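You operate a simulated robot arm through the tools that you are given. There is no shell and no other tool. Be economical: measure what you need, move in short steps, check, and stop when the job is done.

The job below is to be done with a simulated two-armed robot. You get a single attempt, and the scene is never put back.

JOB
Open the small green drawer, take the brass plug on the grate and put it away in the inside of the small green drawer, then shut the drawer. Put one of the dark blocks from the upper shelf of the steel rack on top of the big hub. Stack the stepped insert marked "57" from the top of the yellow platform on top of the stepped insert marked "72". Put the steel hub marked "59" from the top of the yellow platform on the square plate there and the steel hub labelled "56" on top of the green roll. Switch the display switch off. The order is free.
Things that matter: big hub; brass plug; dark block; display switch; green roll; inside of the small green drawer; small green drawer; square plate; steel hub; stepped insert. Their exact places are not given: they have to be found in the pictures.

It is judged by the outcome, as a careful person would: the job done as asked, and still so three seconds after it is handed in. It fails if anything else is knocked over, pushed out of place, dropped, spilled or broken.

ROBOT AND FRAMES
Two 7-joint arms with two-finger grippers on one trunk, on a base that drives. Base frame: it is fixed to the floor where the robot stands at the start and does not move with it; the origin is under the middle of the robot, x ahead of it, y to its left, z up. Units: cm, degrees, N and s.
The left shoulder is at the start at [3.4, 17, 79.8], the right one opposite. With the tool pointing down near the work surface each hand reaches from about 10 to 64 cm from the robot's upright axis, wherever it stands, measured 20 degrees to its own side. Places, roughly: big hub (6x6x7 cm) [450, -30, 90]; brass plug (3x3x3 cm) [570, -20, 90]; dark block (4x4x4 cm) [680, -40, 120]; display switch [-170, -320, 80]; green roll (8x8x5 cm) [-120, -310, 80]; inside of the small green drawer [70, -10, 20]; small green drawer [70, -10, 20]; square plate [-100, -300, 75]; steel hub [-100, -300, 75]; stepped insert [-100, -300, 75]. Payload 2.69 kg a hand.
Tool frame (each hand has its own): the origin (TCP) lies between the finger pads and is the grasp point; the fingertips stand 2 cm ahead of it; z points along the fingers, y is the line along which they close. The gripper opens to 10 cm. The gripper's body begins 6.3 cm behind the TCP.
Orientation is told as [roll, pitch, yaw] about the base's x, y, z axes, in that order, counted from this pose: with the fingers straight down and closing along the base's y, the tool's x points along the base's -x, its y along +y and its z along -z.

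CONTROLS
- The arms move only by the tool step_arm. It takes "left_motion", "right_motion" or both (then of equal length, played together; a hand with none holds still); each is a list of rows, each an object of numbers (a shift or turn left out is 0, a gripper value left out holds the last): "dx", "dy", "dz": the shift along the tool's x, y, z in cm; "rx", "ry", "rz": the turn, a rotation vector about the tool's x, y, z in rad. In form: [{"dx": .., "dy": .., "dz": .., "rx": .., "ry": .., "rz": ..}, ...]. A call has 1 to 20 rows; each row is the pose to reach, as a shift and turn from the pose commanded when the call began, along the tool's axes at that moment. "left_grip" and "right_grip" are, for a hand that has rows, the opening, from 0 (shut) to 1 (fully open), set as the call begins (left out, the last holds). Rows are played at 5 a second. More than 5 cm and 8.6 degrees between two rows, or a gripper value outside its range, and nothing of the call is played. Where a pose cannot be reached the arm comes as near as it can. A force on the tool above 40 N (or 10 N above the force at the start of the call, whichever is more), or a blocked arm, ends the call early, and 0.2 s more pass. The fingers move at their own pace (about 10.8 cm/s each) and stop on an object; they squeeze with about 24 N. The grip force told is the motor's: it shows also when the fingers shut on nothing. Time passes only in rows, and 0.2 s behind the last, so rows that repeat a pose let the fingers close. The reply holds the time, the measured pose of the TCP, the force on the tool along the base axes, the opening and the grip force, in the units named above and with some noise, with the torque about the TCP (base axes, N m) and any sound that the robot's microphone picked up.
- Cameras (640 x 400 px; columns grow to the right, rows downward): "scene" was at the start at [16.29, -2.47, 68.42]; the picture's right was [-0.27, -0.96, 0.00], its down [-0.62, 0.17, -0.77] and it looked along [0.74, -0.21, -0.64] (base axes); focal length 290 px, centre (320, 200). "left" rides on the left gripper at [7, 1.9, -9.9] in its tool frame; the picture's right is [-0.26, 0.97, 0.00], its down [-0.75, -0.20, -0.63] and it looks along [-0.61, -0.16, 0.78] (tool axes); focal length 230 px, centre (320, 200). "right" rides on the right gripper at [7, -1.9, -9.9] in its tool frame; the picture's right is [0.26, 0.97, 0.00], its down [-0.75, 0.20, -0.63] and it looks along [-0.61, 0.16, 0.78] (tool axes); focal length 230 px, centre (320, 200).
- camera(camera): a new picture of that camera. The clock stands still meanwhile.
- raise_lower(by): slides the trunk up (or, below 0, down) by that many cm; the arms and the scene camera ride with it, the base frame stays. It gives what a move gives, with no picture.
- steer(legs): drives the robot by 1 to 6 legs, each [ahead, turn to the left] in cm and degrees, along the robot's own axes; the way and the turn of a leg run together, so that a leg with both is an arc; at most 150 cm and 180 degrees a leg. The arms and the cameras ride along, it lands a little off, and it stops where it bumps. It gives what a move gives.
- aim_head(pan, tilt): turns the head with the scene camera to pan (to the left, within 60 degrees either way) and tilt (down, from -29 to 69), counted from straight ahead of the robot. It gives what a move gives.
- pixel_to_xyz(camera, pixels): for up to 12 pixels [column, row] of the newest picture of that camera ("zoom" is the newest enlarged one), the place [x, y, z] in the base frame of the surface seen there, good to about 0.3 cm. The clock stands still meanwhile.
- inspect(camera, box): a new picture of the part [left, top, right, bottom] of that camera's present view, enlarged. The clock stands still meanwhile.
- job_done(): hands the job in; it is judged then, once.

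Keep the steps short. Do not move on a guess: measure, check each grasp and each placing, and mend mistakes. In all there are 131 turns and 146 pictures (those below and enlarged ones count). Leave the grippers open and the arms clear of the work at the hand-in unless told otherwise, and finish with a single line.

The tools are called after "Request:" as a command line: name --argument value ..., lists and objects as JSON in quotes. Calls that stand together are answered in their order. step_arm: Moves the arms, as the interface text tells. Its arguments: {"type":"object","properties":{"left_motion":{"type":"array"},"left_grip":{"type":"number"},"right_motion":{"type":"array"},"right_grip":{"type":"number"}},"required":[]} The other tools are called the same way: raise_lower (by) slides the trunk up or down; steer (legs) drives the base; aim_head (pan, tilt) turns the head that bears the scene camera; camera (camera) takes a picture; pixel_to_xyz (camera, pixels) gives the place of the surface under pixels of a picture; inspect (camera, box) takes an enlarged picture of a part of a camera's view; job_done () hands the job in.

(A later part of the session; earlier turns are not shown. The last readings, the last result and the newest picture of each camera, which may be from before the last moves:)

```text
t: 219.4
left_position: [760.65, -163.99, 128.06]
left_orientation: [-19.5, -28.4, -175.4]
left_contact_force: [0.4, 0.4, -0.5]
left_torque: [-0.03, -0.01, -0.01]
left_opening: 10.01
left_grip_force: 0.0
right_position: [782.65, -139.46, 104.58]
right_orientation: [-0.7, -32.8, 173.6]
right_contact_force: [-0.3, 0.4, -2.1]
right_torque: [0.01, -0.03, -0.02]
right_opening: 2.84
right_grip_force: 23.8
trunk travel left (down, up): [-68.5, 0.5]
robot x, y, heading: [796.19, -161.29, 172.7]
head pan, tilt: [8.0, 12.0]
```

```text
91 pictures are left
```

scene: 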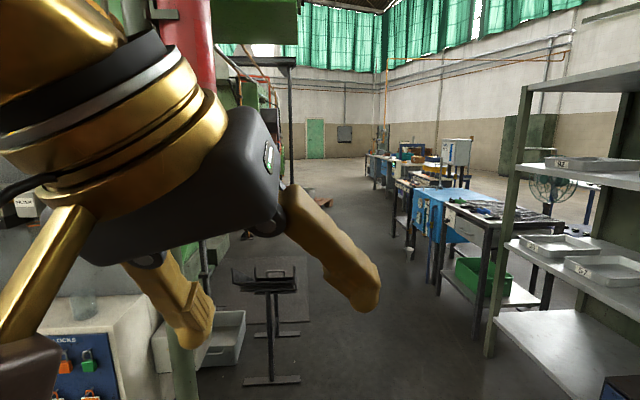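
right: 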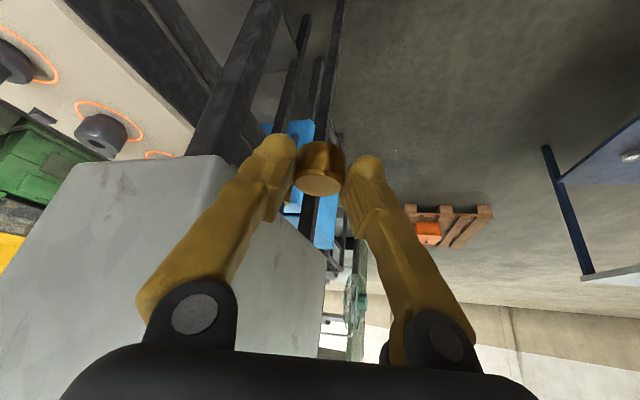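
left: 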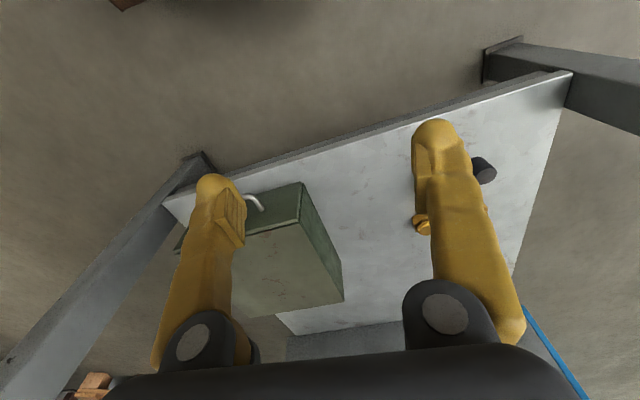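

Blocked: the base's front right probably touched the barrier's foot. I'll look down to the right.

Request:
aim_head --pan -35 --tilt 45

Request:
camera --camera "scene"

Request:
aim_head --pan 30 --tilt 50

Request:
camera --camera "scene"

```text
t: 220.5
left_position: [760.88, -164.09, 127.97]
left_orientation: [-19.4, -28.3, -175.1]
left_contact_force: [0.7, -0.5, -0.8]
left_torque: [-0.01, 0.01, -0.01]
left_opening: 10.0
left_grip_force: 0.0
right_position: [782.85, -139.68, 104.57]
right_orientation: [-0.7, -32.7, 173.4]
right_contact_force: [-0.3, 0.0, -2.1]
right_torque: [0.03, -0.01, -0.05]
right_opening: 2.83
right_grip_force: 24.2
trunk travel left (down, up): [-68.5, 0.5]
robot x, y, heading: [796.5, -161.57, 173.0]
head pan, tilt: [-35.0, 45.0]
```

```text
90 pictures are left
```

scene: 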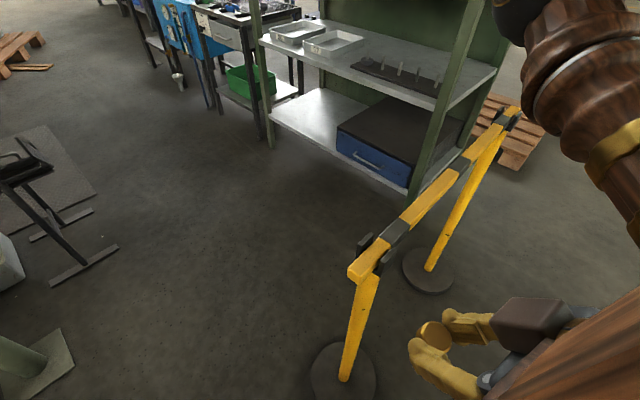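

```text
t: 221.9
left_position: [760.85, -164.19, 128.01]
left_orientation: [-19.2, -28.3, -175.1]
left_contact_force: [-0.6, -0.2, -0.7]
left_torque: [0.02, 0.04, -0.03]
left_opening: 9.98
left_grip_force: 0.1
right_position: [782.84, -139.49, 104.69]
right_orientation: [-0.7, -32.8, 173.6]
right_contact_force: [0.1, -0.3, -0.5]
right_torque: [0.04, -0.01, 0.0]
right_opening: 2.82
right_grip_force: 24.0
trunk travel left (down, up): [-68.5, 0.5]
robot x, y, heading: [796.47, -161.68, 172.7]
head pan, tilt: [30.0, 50.0]
```

```text
89 pictures are left
```

scene: 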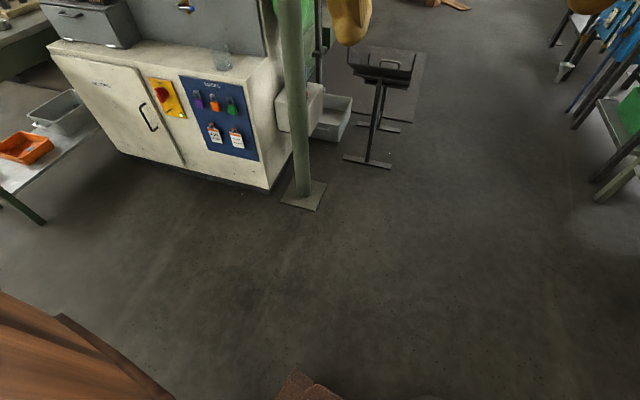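

The base met the barrier's round foot; the barrier stands. I'll measure the cabinet corner and post foot to choose a lane further away from the barrier.

Request:
pixel_to_xyz --camera "scene" --pixels '[[268, 188], [318, 205], [365, 165], [398, 130], [595, 195], [60, 120]]'

Request:
steer --legs '[[-18, 0], [0, 32], [45, 0]]'

```text
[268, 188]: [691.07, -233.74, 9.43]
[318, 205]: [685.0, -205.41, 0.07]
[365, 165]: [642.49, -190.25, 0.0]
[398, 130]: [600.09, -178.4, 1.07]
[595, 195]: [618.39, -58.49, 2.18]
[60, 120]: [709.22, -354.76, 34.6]
```

```text
t: 227.3
left_position: [745.22, -204.57, 127.04]
left_orientation: [-16.5, -26.0, -143.7]
left_contact_force: [-0.4, -0.5, 0.1]
left_torque: [0.01, 0.0, -0.01]
left_opening: 10.01
left_grip_force: 0.0
right_position: [749.61, -171.73, 104.22]
right_orientation: [-0.7, -33.1, -154.5]
right_contact_force: [-1.0, 0.2, -1.9]
right_torque: [0.0, -0.01, 0.02]
right_opening: 2.81
right_grip_force: 23.7
trunk travel left (down, up): [-68.5, 0.5]
robot x, y, heading: [773.33, -182.99, -155.0]
head pan, tilt: [30.0, 50.0]
```

Clear of the barrier now. Next: heading 150°, drive 85 cm to about (700,-140), then face +y.

Request:
steer --legs '[[0, -55], [85, 0], [0, -60]]'

Request:
aim_head --pan 5 --tilt 15

Request:
camera --camera "scene"

```text
t: 237.1
left_position: [696.18, -105.65, 128.03]
left_orientation: [-17.1, -27.0, 98.9]
left_contact_force: [0.9, -1.0, -0.3]
left_torque: [-0.02, 0.01, -0.01]
left_opening: 10.01
left_grip_force: 0.0
right_position: [722.16, -125.82, 104.29]
right_orientation: [-0.8, -34.1, 87.9]
right_contact_force: [0.7, -0.4, -2.5]
right_torque: [-0.03, 0.0, 0.01]
right_opening: 2.82
right_grip_force: 23.8
trunk travel left (down, up): [-68.5, 0.5]
robot x, y, heading: [701.2, -140.06, 87.5]
head pan, tilt: [30.0, 50.0]
```

```text
t: 238.1
left_position: [697.97, -105.73, 129.39]
left_orientation: [-20.6, -29.3, 99.7]
left_contact_force: [0.3, 0.3, 0.0]
left_torque: [-0.01, 0.02, 0.0]
left_opening: 9.99
left_grip_force: 0.2
right_position: [722.19, -127.36, 104.48]
right_orientation: [-0.7, -35.0, 87.9]
right_contact_force: [-0.1, 0.8, -1.4]
right_torque: [-0.05, 0.0, -0.02]
right_opening: 2.82
right_grip_force: 24.1
trunk travel left (down, up): [-68.5, 0.5]
robot x, y, heading: [700.84, -139.81, 87.8]
head pan, tilt: [5.0, 15.0]
```

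```text
88 pictures are left
```

scene: 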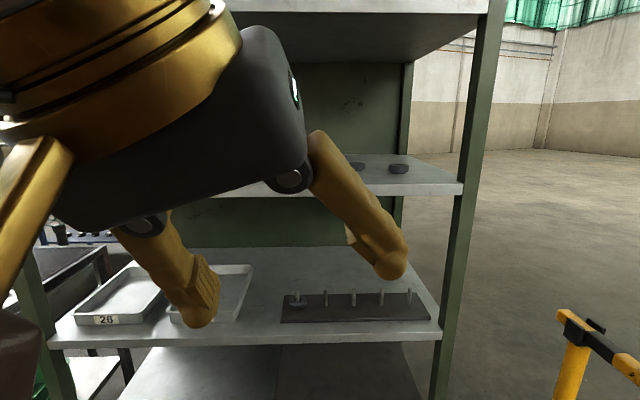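

I'll lower the trunk 18 cm and untwist the left hand (undo its roll), then view the shelf with the left wrist camera and head camera.

Request:
raise_lower --by -18

Request:
step_arm --left_motion '[{"rx": -0.09}, {"rx": -0.18}, {"rx": -0.27}, {"rx": -0.36}, {"rx": -0.36}]'

Request:
camera --camera "scene"

Request:
camera --camera "left"

```text
t: 240.1
left_position: [697.78, -106.04, 111.45]
left_orientation: [-20.3, -29.4, 99.7]
left_contact_force: [0.3, 0.7, 0.8]
left_torque: [0.01, -0.02, 0.02]
left_opening: 9.99
left_grip_force: 0.1
right_position: [722.02, -127.34, 86.52]
right_orientation: [-0.8, -35.0, 87.8]
right_contact_force: [-0.2, -0.1, -1.1]
right_torque: [-0.02, -0.04, 0.01]
right_opening: 2.81
right_grip_force: 23.4
trunk travel left (down, up): [-50.5, 18.5]
robot x, y, heading: [700.91, -139.95, 87.9]
head pan, tilt: [5.0, 15.0]
```

```text
t: 241.3
left_position: [695.84, -107.47, 110.42]
left_orientation: [3.4, -27.8, 99.0]
left_contact_force: [0.4, 0.4, -0.8]
left_torque: [-0.03, -0.02, 0.0]
left_opening: 10.0
left_grip_force: 0.0
left hand out of reach, approached as far as the arm can: row 4
right_position: [722.06, -127.27, 86.4]
right_orientation: [-0.7, -35.1, 87.8]
right_contact_force: [0.1, 0.2, -1.7]
right_torque: [-0.04, -0.02, -0.02]
right_opening: 2.83
right_grip_force: 23.8
trunk travel left (down, up): [-50.5, 18.5]
robot x, y, heading: [700.97, -140.0, 87.6]
head pan, tilt: [5.0, 15.0]
```

```text
87 pictures are left
```

scene: 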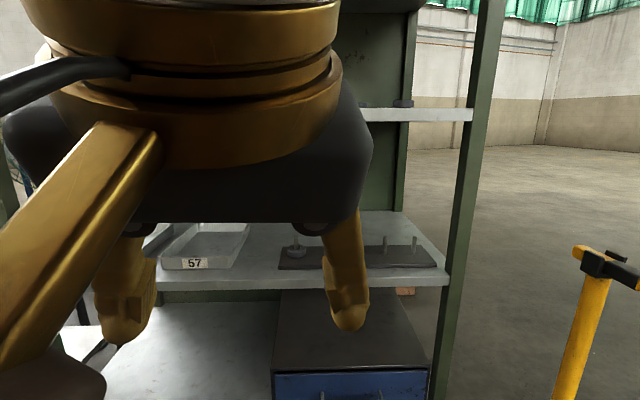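

```text
86 pictures are left
```

left: 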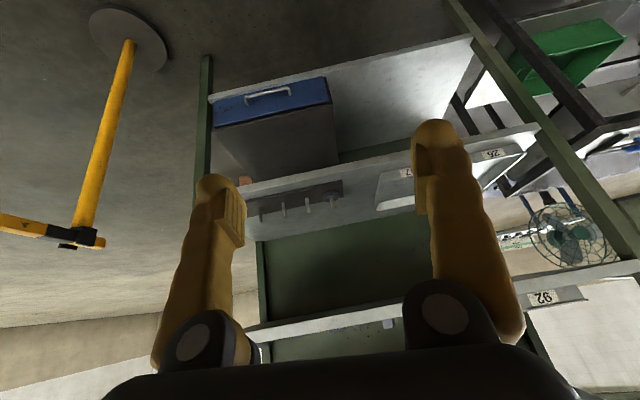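

The left hand blocks the head's view. I'll shift it 18 cm to the robot's left.

Request:
step_arm --left_motion '[{"dy": 4}, {"dy": 8}, {"dy": 12}, {"dy": 16}, {"dy": 19}, {"dy": 19}]'

Request:
raise_lower --by 16

Request:
aim_head --pan 0 --tilt 12

Request:
camera --camera "scene"

```text
t: 242.7
left_position: [679.41, -102.22, 114.7]
left_orientation: [2.9, -28.9, 99.1]
left_contact_force: [0.0, 0.1, 0.3]
left_torque: [0.05, 0.03, 0.06]
left_opening: 9.99
left_grip_force: 0.0
left hand out of reach, approached as far as the arm can: row 2, 3, 4, 5, 6
right_position: [722.17, -127.29, 86.47]
right_orientation: [-0.7, -34.9, 87.7]
right_contact_force: [0.3, -0.5, -1.2]
right_torque: [-0.03, 0.01, -0.01]
right_opening: 2.8
right_grip_force: 23.7
trunk travel left (down, up): [-50.5, 18.5]
robot x, y, heading: [700.9, -139.88, 87.5]
head pan, tilt: [5.0, 15.0]
```

```text
t: 244.6
left_position: [679.53, -101.93, 130.93]
left_orientation: [2.7, -29.3, 99.3]
left_contact_force: [-0.3, 0.2, 0.1]
left_torque: [-0.01, -0.03, 0.01]
left_opening: 10.02
left_grip_force: 0.0
right_position: [722.08, -127.35, 102.44]
right_orientation: [-0.7, -35.0, 87.8]
right_contact_force: [-0.3, 0.2, -1.5]
right_torque: [0.03, -0.01, -0.02]
right_opening: 2.81
right_grip_force: 24.1
trunk travel left (down, up): [-66.5, 2.5]
robot x, y, heading: [701.03, -140.1, 87.4]
head pan, tilt: [5.0, 15.0]
```

```text
t: 245.2
left_position: [679.42, -101.98, 130.93]
left_orientation: [2.7, -29.4, 99.4]
left_contact_force: [-0.4, -0.1, 0.1]
left_torque: [0.02, 0.0, 0.02]
left_opening: 10.0
left_grip_force: 0.1
right_position: [722.12, -127.38, 102.43]
right_orientation: [-0.8, -34.9, 87.8]
right_contact_force: [-0.5, -0.1, -0.7]
right_torque: [-0.03, 0.02, 0.01]
right_opening: 2.81
right_grip_force: 24.1
trunk travel left (down, up): [-66.5, 2.5]
robot x, y, heading: [700.95, -139.87, 87.7]
head pan, tilt: [0.0, 12.0]
```

```text
85 pictures are left
```

scene: 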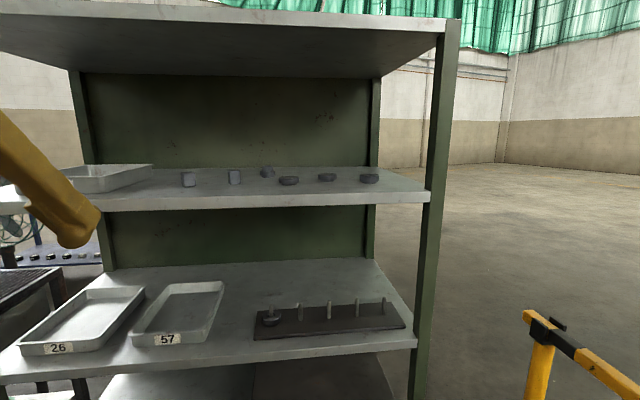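

Now I see two dark blocks at (189,180) and (235,177) and four round dark pucks. Enlarging and measuring.

Request:
inspect --camera "scene" --box '[150, 140, 400, 220]'

Request:
pixel_to_xyz --camera "scene" --pixels '[[189, 180], [235, 177], [268, 171], [289, 181], [327, 177], [189, 173], [235, 171], [250, 205], [300, 70], [440, 15], [200, 190], [120, 180]]'

```text
2.56 times, centred on (275, 180) of scene
```

zoom: 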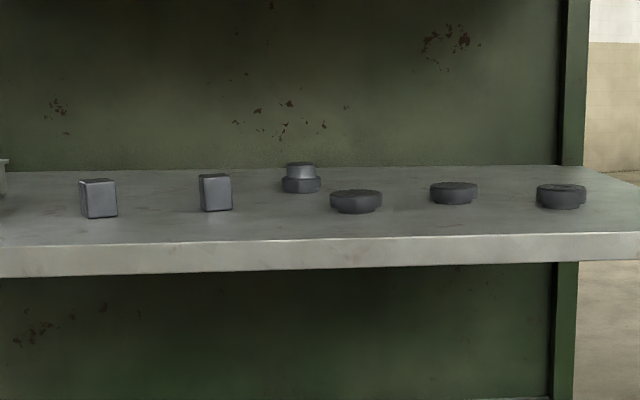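

```text
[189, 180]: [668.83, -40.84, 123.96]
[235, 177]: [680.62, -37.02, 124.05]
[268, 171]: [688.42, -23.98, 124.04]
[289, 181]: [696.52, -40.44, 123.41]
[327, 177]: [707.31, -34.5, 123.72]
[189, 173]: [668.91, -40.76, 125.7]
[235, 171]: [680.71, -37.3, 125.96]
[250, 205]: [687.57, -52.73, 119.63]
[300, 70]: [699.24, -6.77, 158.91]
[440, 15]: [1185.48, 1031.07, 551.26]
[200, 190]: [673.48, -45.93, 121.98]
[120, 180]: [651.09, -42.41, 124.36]
```

The left block is centred at about (669,-39,124), top z 126, with 12 cm to its neighbours. I'll drive 47 cm ahead; the left hand stays above shelf height and in front of the blocks.

Request:
steer --legs '[[47, 0]]'

Request:
camera --camera "left"

Request:
camera --camera "scene"

```text
t: 248.0
left_position: [681.88, -54.9, 130.94]
left_orientation: [2.7, -29.2, 99.0]
left_contact_force: [0.9, 0.0, -0.4]
left_torque: [-0.03, -0.01, -0.01]
left_opening: 9.98
left_grip_force: 0.0
right_position: [724.23, -80.62, 102.33]
right_orientation: [-0.6, -35.0, 87.4]
right_contact_force: [-0.2, 1.0, -2.3]
right_torque: [-0.03, -0.01, 0.04]
right_opening: 2.81
right_grip_force: 23.9
trunk travel left (down, up): [-66.5, 2.5]
robot x, y, heading: [702.92, -93.14, 87.4]
head pan, tilt: [0.0, 12.0]
```

```text
83 pictures are left
```

left: 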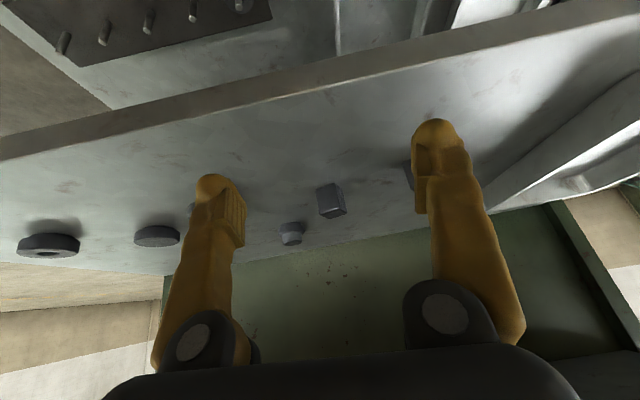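

```text
82 pictures are left
```

scene: 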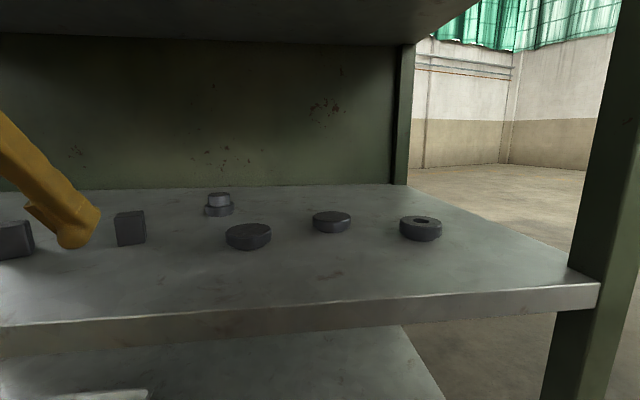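

The right block sits neatly between the fingers at (331,202), so I'll take that one. Measuring its corners for position and yaw.

Request:
inspect --camera "left" --box '[260, 150, 440, 260]'

Request:
pixel_to_xyz --camera "left" --pixels '[[320, 190], [335, 184], [344, 205], [325, 216], [330, 198], [340, 213], [333, 215], [291, 232]]'

```text
3.56 times, centred on (350, 205) of left
```

zoom: 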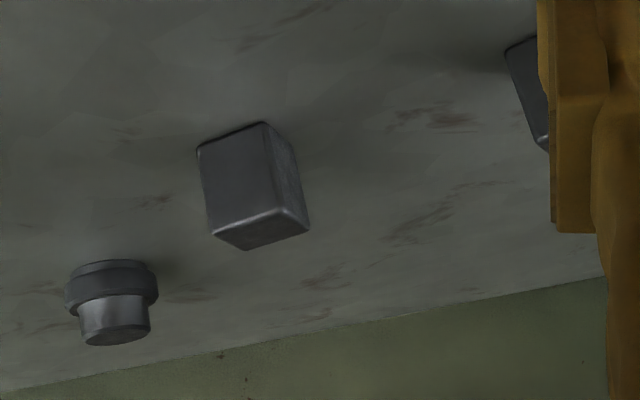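

```text
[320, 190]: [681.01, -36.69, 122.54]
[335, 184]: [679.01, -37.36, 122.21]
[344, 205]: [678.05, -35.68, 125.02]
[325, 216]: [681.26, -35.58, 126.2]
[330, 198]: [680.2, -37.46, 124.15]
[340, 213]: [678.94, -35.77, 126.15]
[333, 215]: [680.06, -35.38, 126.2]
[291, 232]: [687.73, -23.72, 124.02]
```

I'll measure the block's top corners in the enlarged picture to get its yaw.

Request:
pixel_to_xyz --camera "zoom" --pixels '[[216, 232], [278, 211], [304, 228], [247, 246], [207, 165], [262, 145], [285, 160], [302, 205]]'

```text
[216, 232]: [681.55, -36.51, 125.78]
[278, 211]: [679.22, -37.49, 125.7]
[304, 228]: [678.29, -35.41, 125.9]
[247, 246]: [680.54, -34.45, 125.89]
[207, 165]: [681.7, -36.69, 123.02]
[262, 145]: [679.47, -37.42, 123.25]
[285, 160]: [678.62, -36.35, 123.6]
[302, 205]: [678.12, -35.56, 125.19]
```

Block centre is (679.9,-36.0), yaw about 23°, roughly 3×2.7 cm and 4 cm tall. I'll turn the left hand to match and go to a pre-grasp point 9 cm back along the finger axis.

Request:
step_arm --left_motion '[{"dx": -3.3, "dy": -0.5, "dz": 1.3, "rx": -0.02, "ry": -0.012, "rz": -0.052}, {"dx": -6.7, "dy": -1, "dz": 2.6, "rx": -0.037, "ry": -0.025, "rz": -0.105}, {"dx": -10, "dy": -1.5, "dz": 3.9, "rx": -0.055, "ry": -0.037, "rz": -0.157}, {"dx": -13.3, "dy": -2, "dz": 5.25, "rx": -0.073, "ry": -0.05, "rz": -0.209}, {"dx": -13.3, "dy": -2, "dz": 5.25, "rx": -0.073, "ry": -0.05, "rz": -0.209}]' --left_grip 0.6

Request:
camera --camera "left"

```text
t: 249.2
left_position: [681.19, -42.78, 133.79]
left_orientation: [-0.8, -33.2, 113.2]
left_contact_force: [0.4, 0.2, -0.7]
left_torque: [0.03, 0.02, -0.03]
left_opening: 5.99
left_grip_force: 0.1
right_position: [723.58, -82.96, 102.28]
right_orientation: [1.2, -33.7, 87.3]
right_contact_force: [0.6, -0.4, -1.1]
right_torque: [0.02, 0.0, 0.03]
right_opening: 2.82
right_grip_force: 24.1
trunk travel left (down, up): [-66.5, 2.5]
robot x, y, heading: [703.17, -93.24, 87.3]
head pan, tilt: [0.0, 12.0]
```

```text
80 pictures are left
```

left: 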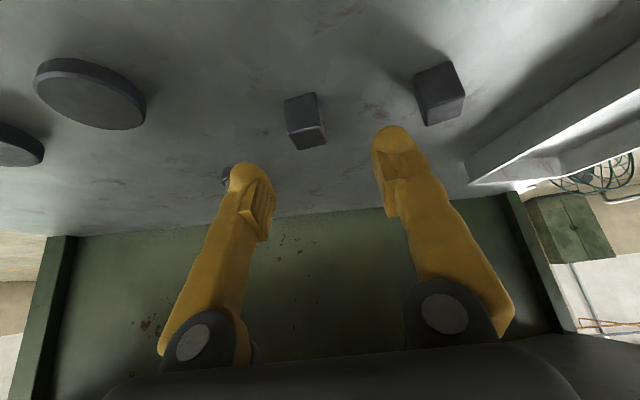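

I'll re-measure the block's top from here to refine before descending.

Request:
pixel_to_xyz --camera "left" --pixels '[[292, 133], [322, 126], [325, 142], [301, 149], [310, 138], [303, 115]]'

```text
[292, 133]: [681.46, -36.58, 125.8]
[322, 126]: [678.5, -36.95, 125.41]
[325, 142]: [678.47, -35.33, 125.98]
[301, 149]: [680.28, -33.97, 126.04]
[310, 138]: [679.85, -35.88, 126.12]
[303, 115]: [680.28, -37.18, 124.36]
```

Centre confirmed at (679.9,-35.8). Aligning, then descending along the finger axis.

Request:
step_arm --left_motion '[{"dx": -1.0, "dy": -1.5, "dz": 0}, {"dx": -1.0, "dy": -1.5, "dz": 3}, {"dx": -1.0, "dy": -1.5, "dz": 6}, {"dx": -1.0, "dy": -1.5, "dz": 8.5}, {"dx": -1.0, "dy": -1.5, "dz": 10.5}, {"dx": -1.0, "dy": -1.5, "dz": 10.5}]'

Request:
camera --camera "left"

```text
t: 250.6
left_position: [680.19, -36.6, 125.74]
left_orientation: [-0.9, -33.5, 113.1]
left_contact_force: [-0.2, 0.4, 0.1]
left_torque: [-0.04, -0.01, 0.0]
left_opening: 6.01
left_grip_force: 0.0
right_position: [724.18, -82.66, 102.63]
right_orientation: [-0.5, -36.0, 87.4]
right_contact_force: [0.7, 0.4, -0.9]
right_torque: [-0.04, 0.04, 0.01]
right_opening: 2.79
right_grip_force: 23.6
trunk travel left (down, up): [-66.5, 2.5]
robot x, y, heading: [702.97, -93.21, 87.3]
head pan, tilt: [0.0, 12.0]
```

```text
79 pictures are left
```

left: 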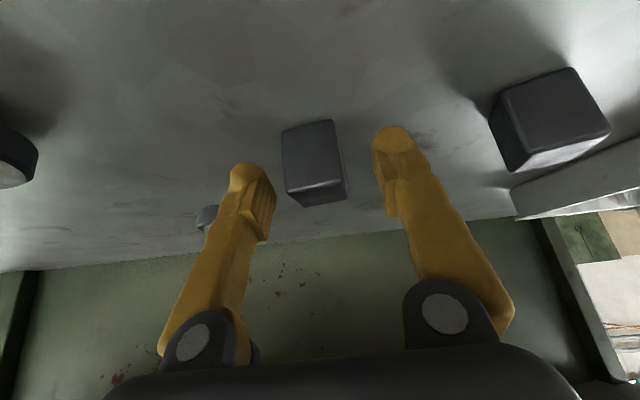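

The block lies between the pads. A bit deeper, then close and lift.

Request:
step_arm --left_motion '[{"dz": 0.6, "dx": -0.2}, {"dz": 0.6, "dx": -0.2}]'

Request:
step_arm --left_motion '[{"dz": 0}, {"dz": 0}, {"dz": 0}, {"dz": 0}]' --left_grip 0.0

Request:
step_arm --left_motion '[{"dz": -2, "dx": -0.5}, {"dz": -4, "dx": -1}, {"dz": -6.5, "dx": -1}, {"dz": -6.5, "dx": -1}]'

Request:
camera --camera "left"

```text
t: 251.2
left_position: [679.98, -36.13, 125.4]
left_orientation: [-0.9, -33.4, 113.2]
left_contact_force: [-0.2, -1.0, -0.5]
left_torque: [0.01, -0.02, 0.0]
left_opening: 5.96
left_grip_force: 0.1
right_position: [724.38, -82.54, 102.68]
right_orientation: [-0.7, -36.3, 87.4]
right_contact_force: [-0.3, -0.4, -1.3]
right_torque: [-0.01, -0.01, -0.02]
right_opening: 2.83
right_grip_force: 24.5
trunk travel left (down, up): [-66.5, 2.5]
robot x, y, heading: [702.62, -93.03, 87.4]
head pan, tilt: [0.0, 12.0]
```

```text
t: 252.2
left_position: [680.15, -36.09, 125.37]
left_orientation: [-0.9, -33.4, 113.1]
left_contact_force: [1.1, -0.9, 0.7]
left_torque: [0.01, -0.05, 0.05]
left_opening: 3.11
left_grip_force: 24.3
right_position: [724.1, -82.64, 102.69]
right_orientation: [-0.6, -36.1, 87.4]
right_contact_force: [0.7, -0.3, -1.3]
right_torque: [-0.03, 0.01, 0.02]
right_opening: 2.82
right_grip_force: 24.0
trunk travel left (down, up): [-66.5, 2.5]
robot x, y, heading: [703.04, -92.94, 87.2]
head pan, tilt: [0.0, 12.0]
```

```text
t: 253.2
left_position: [680.75, -38.75, 130.68]
left_orientation: [-0.5, -32.8, 113.0]
left_contact_force: [0.2, 0.7, -4.3]
left_torque: [-0.04, -0.01, -0.02]
left_opening: 3.12
left_grip_force: 24.4
right_position: [723.9, -82.63, 102.63]
right_orientation: [-0.5, -35.7, 87.4]
right_contact_force: [-0.5, -0.5, -1.4]
right_torque: [-0.03, -0.01, 0.01]
right_opening: 2.84
right_grip_force: 24.5
trunk travel left (down, up): [-66.5, 2.5]
robot x, y, heading: [702.79, -92.93, 87.2]
head pan, tilt: [0.0, 12.0]
```

```text
78 pictures are left
```

left: 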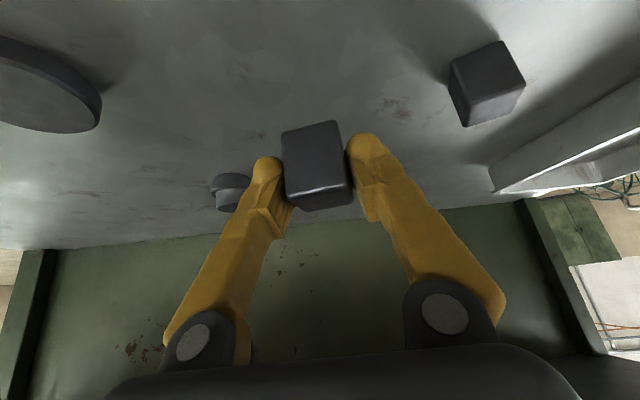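

Block held (3.1 cm). Backing straight out 33 cm, then drawing the left hand in 18 cm.

Request:
steer --legs '[[-33, 0]]'

Request:
step_arm --left_motion '[{"dx": 2.76, "dy": 1.42, "dz": -1.8}, {"dx": 5.5, "dy": 2.84, "dz": -3.6}, {"dx": 8.3, "dy": 4.26, "dz": -5.4}, {"dx": 11, "dy": 5.7, "dz": -7.2}, {"dx": 13.8, "dy": 7.1, "dz": -9}, {"dx": 13.8, "dy": 7.1, "dz": -9}]'

Request:
steer --legs '[[0, 93], [130, 0]]'

Request:
aim_head --pan -20 --tilt 22

Request:
camera --camera "scene"

```text
t: 255.4
left_position: [679.07, -71.22, 131.05]
left_orientation: [-0.8, -33.2, 113.4]
left_contact_force: [-0.8, -0.2, -2.9]
left_torque: [0.01, 0.01, -0.02]
left_opening: 3.15
left_grip_force: 23.7
right_position: [722.0, -115.85, 102.26]
right_orientation: [1.0, -33.7, 87.7]
right_contact_force: [-0.7, -0.8, -1.4]
right_torque: [-0.03, 0.01, -0.02]
right_opening: 2.81
right_grip_force: 24.0
trunk travel left (down, up): [-66.5, 2.5]
robot x, y, heading: [701.49, -126.23, 87.4]
head pan, tilt: [0.0, 12.0]
```

```text
t: 256.8
left_position: [679.63, -87.67, 132.68]
left_orientation: [-2.4, -35.0, 115.2]
left_contact_force: [-0.5, -0.1, -3.6]
left_torque: [-0.02, 0.02, -0.04]
left_opening: 3.12
left_grip_force: 24.2
left hand out of reach, approached as far as the arm can: row 5, 6
right_position: [720.98, -118.4, 101.88]
right_orientation: [3.4, -31.3, 87.7]
right_contact_force: [-0.3, 0.5, -1.1]
right_torque: [-0.02, 0.01, 0.0]
right_opening: 2.81
right_grip_force: 23.6
trunk travel left (down, up): [-66.5, 2.5]
robot x, y, heading: [701.7, -126.06, 87.7]
head pan, tilt: [0.0, 12.0]
```

```text
t: 257.7
left_position: [679.43, -87.34, 137.64]
left_orientation: [-11.7, -41.1, 125.7]
left_contact_force: [0.7, 0.0, -3.2]
left_torque: [0.02, -0.01, 0.0]
left_opening: 3.12
left_grip_force: 23.5
right_position: [719.93, -122.22, 101.84]
right_orientation: [6.4, -31.1, 88.8]
right_contact_force: [0.2, -1.2, -1.1]
right_torque: [0.02, 0.0, 0.03]
right_opening: 2.82
right_grip_force: 24.0
trunk travel left (down, up): [-66.5, 2.5]
robot x, y, heading: [701.1, -126.38, 88.7]
head pan, tilt: [0.0, 12.0]
stopped in leg 1: the robot was blocked; the commanded pose is now the measured one
```

```text
t: 258.5
left_position: [679.18, -87.03, 137.26]
left_orientation: [-11.4, -40.7, 125.5]
left_contact_force: [-0.5, -0.7, -2.5]
left_torque: [-0.05, -0.01, -0.01]
left_opening: 3.12
left_grip_force: 24.2
right_position: [719.91, -121.66, 101.77]
right_orientation: [6.5, -31.1, 88.9]
right_contact_force: [0.5, -0.2, -1.5]
right_torque: [-0.03, 0.01, 0.0]
right_opening: 2.83
right_grip_force: 23.7
trunk travel left (down, up): [-66.5, 2.5]
robot x, y, heading: [701.81, -126.25, 88.5]
head pan, tilt: [-20.0, 22.0]
```

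```text
77 pictures are left
```

scene: 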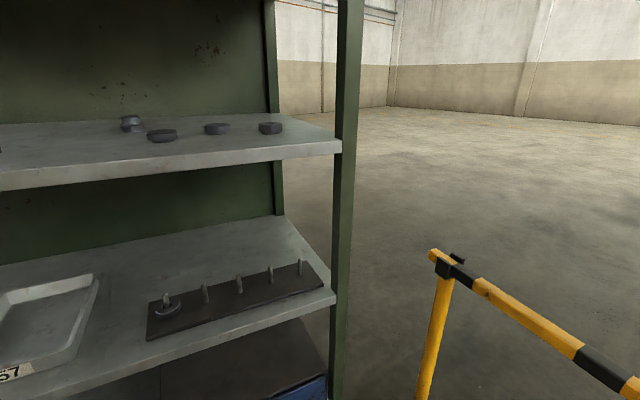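

The turn stopped after 1°. I'll look right and left for what touches.

Request:
aim_head --pan -58 --tilt 35

Request:
camera --camera "scene"

Request:
aim_head --pan 55 --tilt 25

Request:
camera --camera "scene"

```text
t: 259.6
left_position: [679.29, -87.12, 137.45]
left_orientation: [-11.3, -40.8, 125.4]
left_contact_force: [-0.7, -1.6, -3.0]
left_torque: [-0.01, 0.01, 0.0]
left_opening: 3.11
left_grip_force: 24.3
right_position: [719.72, -121.64, 101.97]
right_orientation: [6.4, -31.1, 88.9]
right_contact_force: [0.3, 0.1, -0.3]
right_torque: [-0.02, -0.01, -0.02]
right_opening: 2.8
right_grip_force: 24.4
trunk travel left (down, up): [-66.5, 2.5]
robot x, y, heading: [701.39, -126.34, 88.7]
head pan, tilt: [-58.0, 35.0]
```

```text
76 pictures are left
```

scene: 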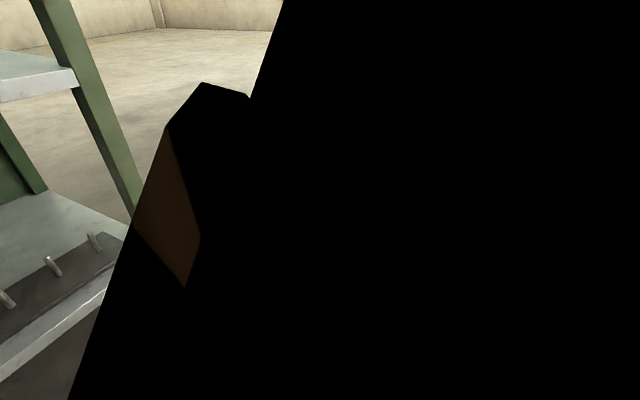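

```text
t: 261.5
left_position: [679.24, -87.17, 137.34]
left_orientation: [-11.2, -40.8, 125.5]
left_contact_force: [0.1, -0.5, -3.5]
left_torque: [0.0, 0.0, 0.0]
left_opening: 3.12
left_grip_force: 24.1
right_position: [719.87, -121.7, 101.99]
right_orientation: [6.3, -31.2, 89.0]
right_contact_force: [0.0, 0.1, -0.5]
right_torque: [-0.02, 0.0, 0.01]
right_opening: 2.85
right_grip_force: 23.9
trunk travel left (down, up): [-66.5, 2.5]
robot x, y, heading: [701.17, -125.94, 89.0]
head pan, tilt: [55.0, 25.0]
```

```text
75 pictures are left
```

scene: 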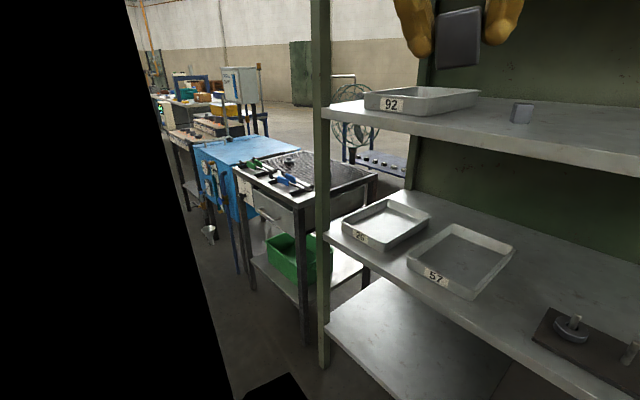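

The right hand has drifted close against the trunk; that blocked the motion. I'll move it 16 cm forward and 6 cm outward.

Request:
step_arm --right_motion '[{"dx": -2.3, "dy": -1, "dz": 1.4}, {"dx": -4.6, "dy": -2, "dz": 2.7}, {"dx": -6.9, "dy": -3, "dz": 4.1}, {"dx": -9.2, "dy": -4, "dz": 5.5}, {"dx": -11.5, "dy": -5, "dz": 6.9}, {"dx": -13.8, "dy": -5.7, "dz": 8.2}, {"dx": -13.8, "dy": -5.7, "dz": 8.2}]'

Request:
aim_head --pan -20 --tilt 45

Request:
camera --camera "scene"

```text
t: 263.1
left_position: [679.19, -87.17, 137.47]
left_orientation: [-11.4, -40.8, 125.5]
left_contact_force: [0.5, -0.7, -2.9]
left_torque: [-0.03, -0.02, -0.01]
left_opening: 3.1
left_grip_force: 23.5
right_position: [726.19, -104.95, 102.9]
right_orientation: [4.1, -33.5, 88.5]
right_contact_force: [0.8, 0.3, -0.8]
right_torque: [-0.03, 0.0, -0.01]
right_opening: 2.83
right_grip_force: 24.2
right hand out of reach, approached as far as the arm can: row 2, 3, 4
trunk travel left (down, up): [-66.5, 2.5]
robot x, y, heading: [701.61, -126.02, 88.7]
head pan, tilt: [55.0, 25.0]
```

```text
t: 264.6
left_position: [679.28, -87.07, 137.37]
left_orientation: [-11.5, -40.8, 125.5]
left_contact_force: [-0.1, 0.2, -3.6]
left_torque: [-0.05, 0.0, -0.01]
left_opening: 3.08
left_grip_force: 24.2
right_position: [726.17, -104.82, 102.73]
right_orientation: [4.2, -33.4, 88.7]
right_contact_force: [-0.2, -0.3, -1.2]
right_torque: [0.0, 0.01, 0.0]
right_opening: 2.82
right_grip_force: 24.0
trunk travel left (down, up): [-66.5, 2.5]
robot x, y, heading: [701.26, -126.2, 88.9]
head pan, tilt: [-20.0, 45.0]
```

```text
74 pictures are left
```

scene: 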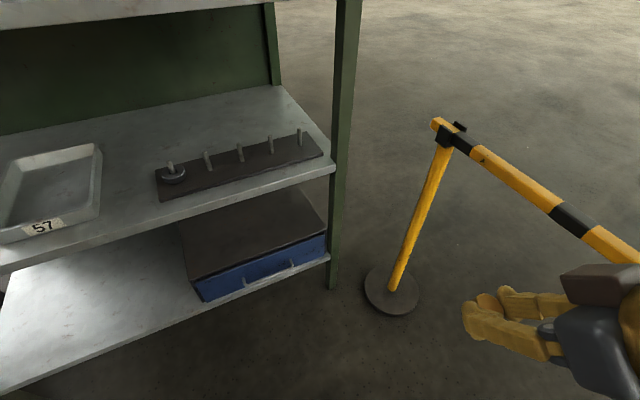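

Plug still held, and the hand is now clear of the trunk. Turning left to face -x and driving along the aisle.

Request:
steer --legs '[[0, 91], [110, 0], [80, 0]]'

Request:
aim_head --pan -30 --tilt 28

Request:
camera --camera "scene"

```text
t: 269.9
left_position: [660.15, -150.01, 137.12]
left_orientation: [-10.0, -38.0, -141.3]
left_contact_force: [-0.8, -0.2, -3.5]
left_torque: [0.0, -0.05, 0.02]
left_opening: 3.1
left_grip_force: 23.7
right_position: [676.4, -102.72, 103.05]
right_orientation: [4.4, -35.2, -179.1]
right_contact_force: [-0.3, -0.6, -1.8]
right_torque: [0.03, -0.08, -0.02]
right_opening: 2.81
right_grip_force: 24.1
trunk travel left (down, up): [-66.5, 2.5]
robot x, y, heading: [696.26, -125.85, -176.6]
head pan, tilt: [-20.0, 45.0]
stopped in leg 2: the robot was blocked; the commanded pose is now the measured one
```

```text
t: 270.7
left_position: [660.33, -149.88, 137.38]
left_orientation: [-10.1, -38.1, -141.2]
left_contact_force: [1.0, -0.3, -2.3]
left_torque: [0.02, 0.0, -0.03]
left_opening: 3.11
left_grip_force: 24.5
right_position: [676.79, -102.66, 103.1]
right_orientation: [4.4, -35.4, -179.1]
right_contact_force: [0.0, -0.3, -1.1]
right_torque: [-0.01, 0.01, 0.01]
right_opening: 2.83
right_grip_force: 24.4
trunk travel left (down, up): [-66.5, 2.5]
robot x, y, heading: [696.19, -125.33, -176.6]
head pan, tilt: [-30.0, 28.0]
```

```text
73 pictures are left
```

scene: 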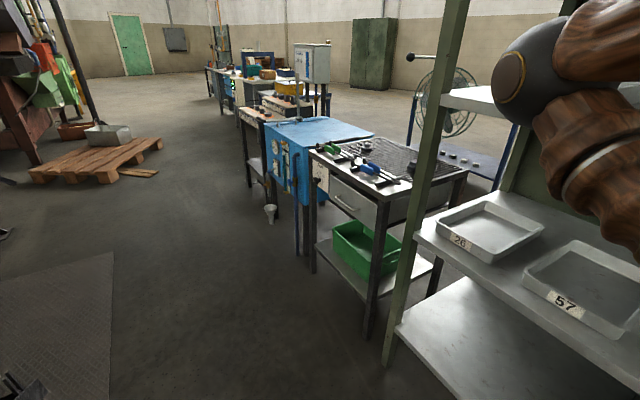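

The right elbow probably met the rack's edge. I'll turn left 22° to swing it away, move diagonally to y about -138, then run parallel.

Request:
steer --legs '[[0, 20], [34, 0], [0, -22], [100, 0]]'

Request:
aim_head --pan -35 --tilt 25

Request:
camera --camera "scene"

```text
t: 280.1
left_position: [528.41, -167.44, 137.97]
left_orientation: [-8.3, -38.2, -143.8]
left_contact_force: [-0.5, 1.5, -3.4]
left_torque: [-0.01, -0.03, 0.0]
left_opening: 3.12
left_grip_force: 24.2
right_position: [545.08, -120.4, 102.66]
right_orientation: [4.6, -35.6, -180.0]
right_contact_force: [-0.1, -0.1, -1.5]
right_torque: [0.01, -0.03, 0.02]
right_opening: 2.85
right_grip_force: 24.4
trunk travel left (down, up): [-66.5, 2.5]
robot x, y, heading: [564.81, -143.68, -177.3]
head pan, tilt: [-30.0, 28.0]
```

```text
t: 280.7
left_position: [528.92, -167.28, 138.08]
left_orientation: [-10.1, -37.3, -140.9]
left_contact_force: [0.6, 0.3, -3.3]
left_torque: [0.03, -0.04, -0.01]
left_opening: 3.1
left_grip_force: 23.9
right_position: [546.64, -120.38, 102.88]
right_orientation: [4.6, -36.5, 179.9]
right_contact_force: [0.4, -0.5, -1.5]
right_torque: [0.0, 0.02, 0.01]
right_opening: 2.84
right_grip_force: 23.6
trunk travel left (down, up): [-66.5, 2.5]
robot x, y, heading: [564.13, -143.7, -177.5]
head pan, tilt: [-35.0, 25.0]
```

```text
72 pictures are left
```

scene: 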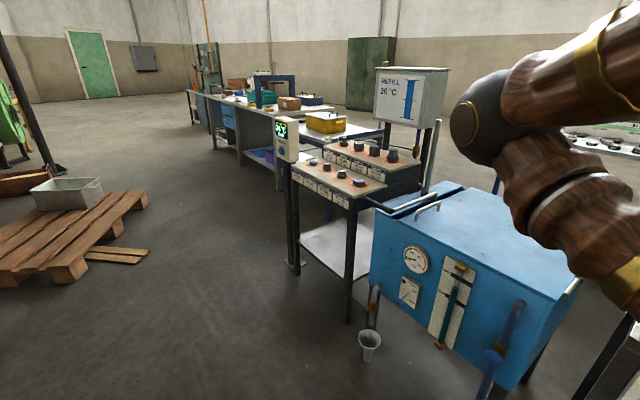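

The hub bench is clearly visible with labels. I'll enlarge it and read them.

Request:
inspect --camera "scene" --box '[260, 115, 440, 235]'

```text
3.33 times, centred on (350, 175) of scene
```

zoom: 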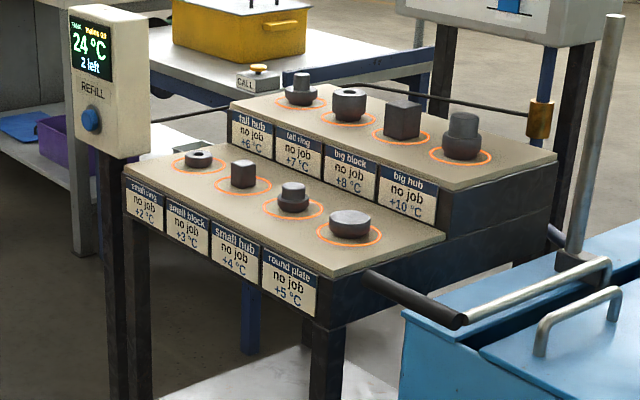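

The "big hub" is the right-hand one in the back row, zoom (462,135). Measuring it, its neighbours and the bench.

Request:
pixel_to_xyz --camera "zoom" --pixels '[[463, 115], [463, 122], [462, 148], [404, 105], [350, 215], [445, 240], [320, 275], [555, 155], [600, 150], [465, 318], [350, 340], [540, 115]]'

```text
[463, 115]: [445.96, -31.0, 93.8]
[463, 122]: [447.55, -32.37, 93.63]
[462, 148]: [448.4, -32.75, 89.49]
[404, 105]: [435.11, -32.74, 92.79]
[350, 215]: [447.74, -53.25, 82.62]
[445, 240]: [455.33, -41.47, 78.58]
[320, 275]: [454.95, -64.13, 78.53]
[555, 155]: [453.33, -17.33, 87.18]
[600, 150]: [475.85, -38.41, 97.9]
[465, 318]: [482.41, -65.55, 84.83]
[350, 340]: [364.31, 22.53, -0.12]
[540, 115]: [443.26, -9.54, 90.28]
```

Big hub: centre about (446.5,-31), top z 93.8. I'll drive to (464,-147), face +y, and advance to y about -98.

Request:
steer --legs '[[100, 0], [0, -92.5], [48, 0]]'

Request:
aim_head --pan 10 --tilt 35

Request:
camera --camera "scene"

```text
t: 292.4
left_position: [444.37, -65.14, 138.96]
left_orientation: [-11.6, -35.0, 129.6]
left_contact_force: [-0.4, 0.2, -3.5]
left_torque: [-0.05, 0.01, 0.01]
left_opening: 3.14
left_grip_force: 23.6
right_position: [489.79, -86.84, 103.08]
right_orientation: [4.9, -38.1, 86.7]
right_contact_force: [0.1, 1.1, -1.0]
right_torque: [-0.04, 0.0, -0.03]
right_opening: 2.83
right_grip_force: 24.3
trunk travel left (down, up): [-66.5, 2.5]
robot x, y, heading: [465.73, -100.62, 90.0]
head pan, tilt: [-35.0, 25.0]
stopped in leg 3: the robot was blocked; the commanded pose is now the measured one
```

```text
t: 293.6
left_position: [444.37, -65.46, 139.02]
left_orientation: [-11.7, -35.2, 129.6]
left_contact_force: [-0.1, -0.4, -3.2]
left_torque: [-0.01, -0.01, -0.02]
left_opening: 3.13
left_grip_force: 23.9
right_position: [489.84, -87.1, 103.22]
right_orientation: [4.9, -38.4, 86.7]
right_contact_force: [0.1, 0.4, -1.2]
right_torque: [-0.01, 0.02, 0.0]
right_opening: 2.83
right_grip_force: 24.3
trunk travel left (down, up): [-66.5, 2.5]
robot x, y, heading: [465.27, -100.62, 89.6]
head pan, tilt: [10.0, 35.0]
```

```text
70 pictures are left
```

scene: 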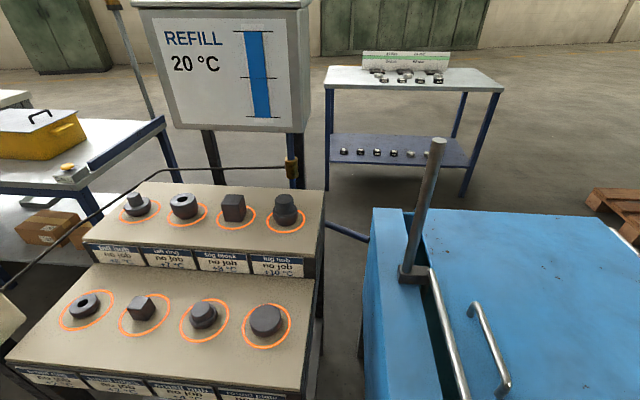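

It stopped at y -100.6; there was a small cup on the floor ahead. I'll look down to check it.

Request:
aim_head --pan -10 --tilt 66

Request:
camera --camera "scene"

```text
t: 294.5
left_position: [444.4, -65.32, 138.91]
left_orientation: [-11.6, -35.2, 129.6]
left_contact_force: [-0.3, 0.2, -3.7]
left_torque: [-0.05, 0.02, 0.01]
left_opening: 3.12
left_grip_force: 24.4
right_position: [489.83, -87.16, 103.24]
right_orientation: [4.9, -38.5, 86.7]
right_contact_force: [1.3, 0.0, -1.0]
right_torque: [0.01, 0.01, 0.02]
right_opening: 2.84
right_grip_force: 24.1
trunk travel left (down, up): [-66.5, 2.5]
robot x, y, heading: [465.7, -100.5, 90.0]
head pan, tilt: [-10.0, 66.0]
```

```text
69 pictures are left
```

scene: 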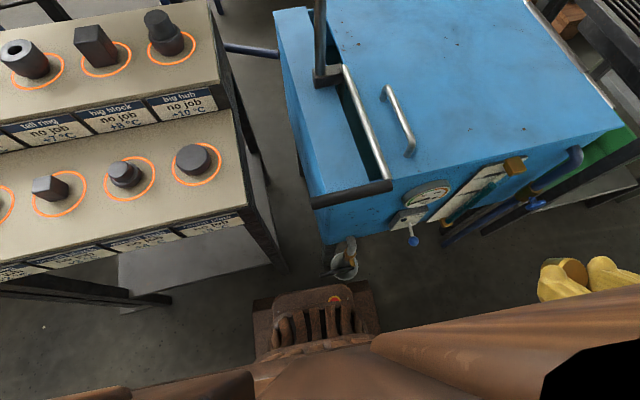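

The cup under the spout stands upright. I'll back off 4 cm and measure the cup and the bench edges to find a better standing place to its left.

Request:
steer --legs '[[-4, 0]]'

Request:
camera --camera "scene"

```text
t: 295.4
left_position: [443.96, -72.21, 139.56]
left_orientation: [-10.8, -37.8, 127.2]
left_contact_force: [0.3, 0.0, -3.8]
left_torque: [0.0, -0.04, 0.01]
left_opening: 3.11
left_grip_force: 24.2
right_position: [489.77, -91.74, 103.29]
right_orientation: [4.8, -38.9, 86.9]
right_contact_force: [0.4, -0.2, -2.0]
right_torque: [0.01, -0.04, -0.03]
right_opening: 2.81
right_grip_force: 23.3
trunk travel left (down, up): [-66.5, 2.5]
robot x, y, heading: [465.68, -104.48, 90.0]
head pan, tilt: [-10.0, 66.0]
```

```text
68 pictures are left
```

scene: 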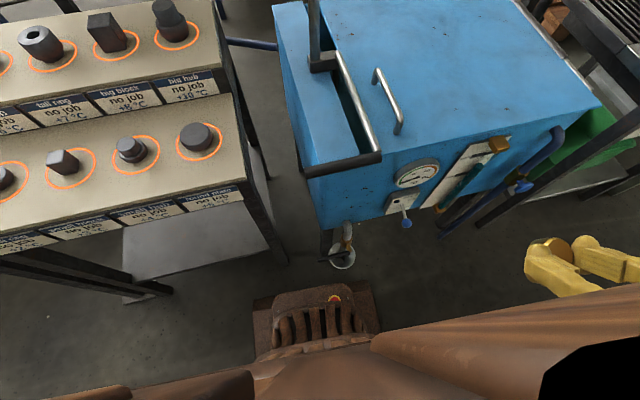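

Request:
pixel_to_xyz --camera "scene" --pixels '[[342, 262], [354, 262], [282, 262], [165, 293], [122, 278], [255, 250], [168, 18], [175, 36], [240, 185], [252, 300], [380, 290], [330, 150]]'

Request:
inspect --camera "scene" --box '[120, 0, 260, 90]'

```text
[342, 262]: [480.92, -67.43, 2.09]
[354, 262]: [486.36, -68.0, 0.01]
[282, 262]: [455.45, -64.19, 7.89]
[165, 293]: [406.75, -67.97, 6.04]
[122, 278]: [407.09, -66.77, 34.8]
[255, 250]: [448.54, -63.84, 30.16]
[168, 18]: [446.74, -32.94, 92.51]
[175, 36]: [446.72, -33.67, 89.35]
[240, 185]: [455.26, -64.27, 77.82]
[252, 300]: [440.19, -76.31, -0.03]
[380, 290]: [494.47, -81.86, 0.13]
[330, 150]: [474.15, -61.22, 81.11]
```

```text
4.44 times, centred on (190, 45) of scene
```

zoom: 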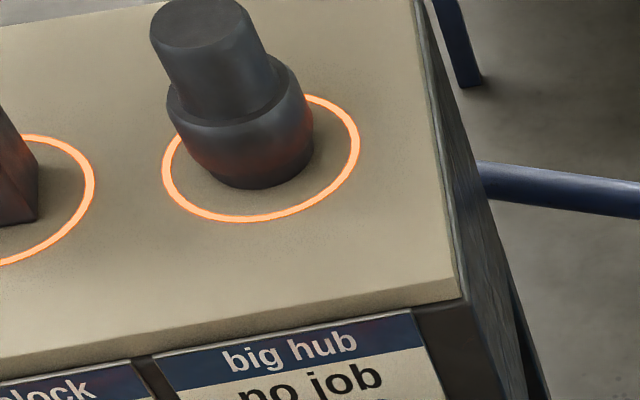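

The cup is at (481,-67), and my base is 54 cm wide and reaches 28 cm ahead. I'll stand at x 446, y -98 instead: back up, sidestep left, and come forward again.

Request:
steer --legs '[[-38, 0], [0, 35], [34, 0], [0, -35], [14, 0]]'

Request:
raise_lower --by -14

Request:
aim_head --pan 0 --tilt 45

Request:
camera --camera "scene"

```text
t: 304.0
left_position: [424.45, -68.49, 140.37]
left_orientation: [-10.4, -37.9, 126.6]
left_contact_force: [0.2, 1.4, -4.3]
left_torque: [-0.06, -0.01, 0.02]
left_opening: 3.13
left_grip_force: 24.0
right_position: [469.92, -88.27, 103.01]
right_orientation: [4.8, -39.3, 86.6]
right_contact_force: [-0.8, -0.5, -3.5]
right_torque: [0.01, -0.01, 0.0]
right_opening: 2.82
right_grip_force: 24.5
trunk travel left (down, up): [-66.5, 2.5]
robot x, y, heading: [445.87, -100.08, 89.9]
head pan, tilt: [-10.0, 66.0]
```

```text
t: 305.7
left_position: [424.67, -65.58, 125.49]
left_orientation: [-10.3, -35.9, 127.7]
left_contact_force: [-0.4, -0.8, -3.0]
left_torque: [0.04, 0.03, -0.02]
left_opening: 3.12
left_grip_force: 23.7
right_position: [469.95, -86.74, 88.97]
right_orientation: [5.0, -38.5, 86.5]
right_contact_force: [0.4, -1.5, -1.8]
right_torque: [0.02, 0.0, 0.01]
right_opening: 2.79
right_grip_force: 24.0
trunk travel left (down, up): [-52.5, 16.5]
robot x, y, heading: [445.38, -99.61, 89.9]
head pan, tilt: [-10.0, 66.0]
```

```text
t: 306.5
left_position: [424.64, -64.9, 125.11]
left_orientation: [-10.0, -35.5, 127.7]
left_contact_force: [-0.1, 0.7, -3.6]
left_torque: [-0.06, 0.02, -0.02]
left_opening: 3.12
left_grip_force: 23.6
right_position: [469.97, -86.2, 88.9]
right_orientation: [4.9, -38.3, 86.6]
right_contact_force: [-0.4, 0.3, -0.6]
right_torque: [-0.05, -0.01, 0.01]
right_opening: 2.83
right_grip_force: 23.9
trunk travel left (down, up): [-52.5, 16.5]
robot x, y, heading: [445.56, -100.29, 89.6]
head pan, tilt: [0.0, 45.0]
```

```text
66 pictures are left
```

scene: 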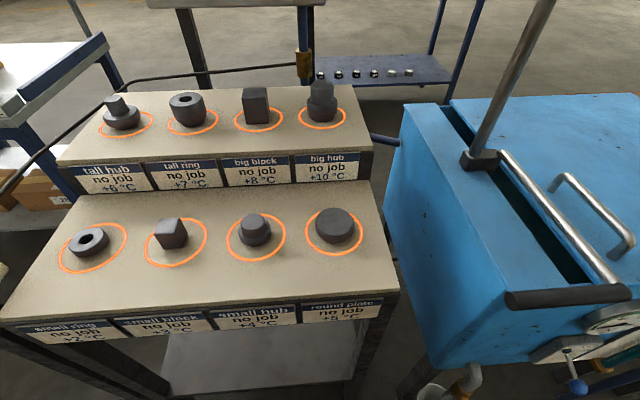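

I see the big hub at (322,100). Enlarging for the top's exact centre.

Request:
inspect --camera "scene" --box '[280, 65, 370, 135]'

Request:
pixel_to_xyz --camera "scene" --pixels '[[322, 84], [314, 84], [330, 84], [322, 81], [322, 88], [322, 105], [309, 105], [336, 105], [256, 92], [302, 60]]'

```text
5.71 times, centred on (325, 100) of scene
```

zoom: 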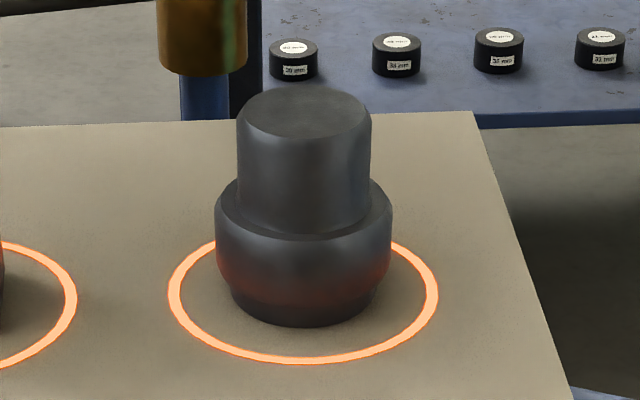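

```text
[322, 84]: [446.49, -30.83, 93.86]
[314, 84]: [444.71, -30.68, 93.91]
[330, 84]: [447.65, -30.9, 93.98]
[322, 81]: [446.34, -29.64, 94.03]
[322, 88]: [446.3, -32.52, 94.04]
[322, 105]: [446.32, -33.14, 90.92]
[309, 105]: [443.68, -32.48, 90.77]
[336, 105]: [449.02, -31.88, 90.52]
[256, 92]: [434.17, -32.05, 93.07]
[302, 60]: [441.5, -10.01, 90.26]
```

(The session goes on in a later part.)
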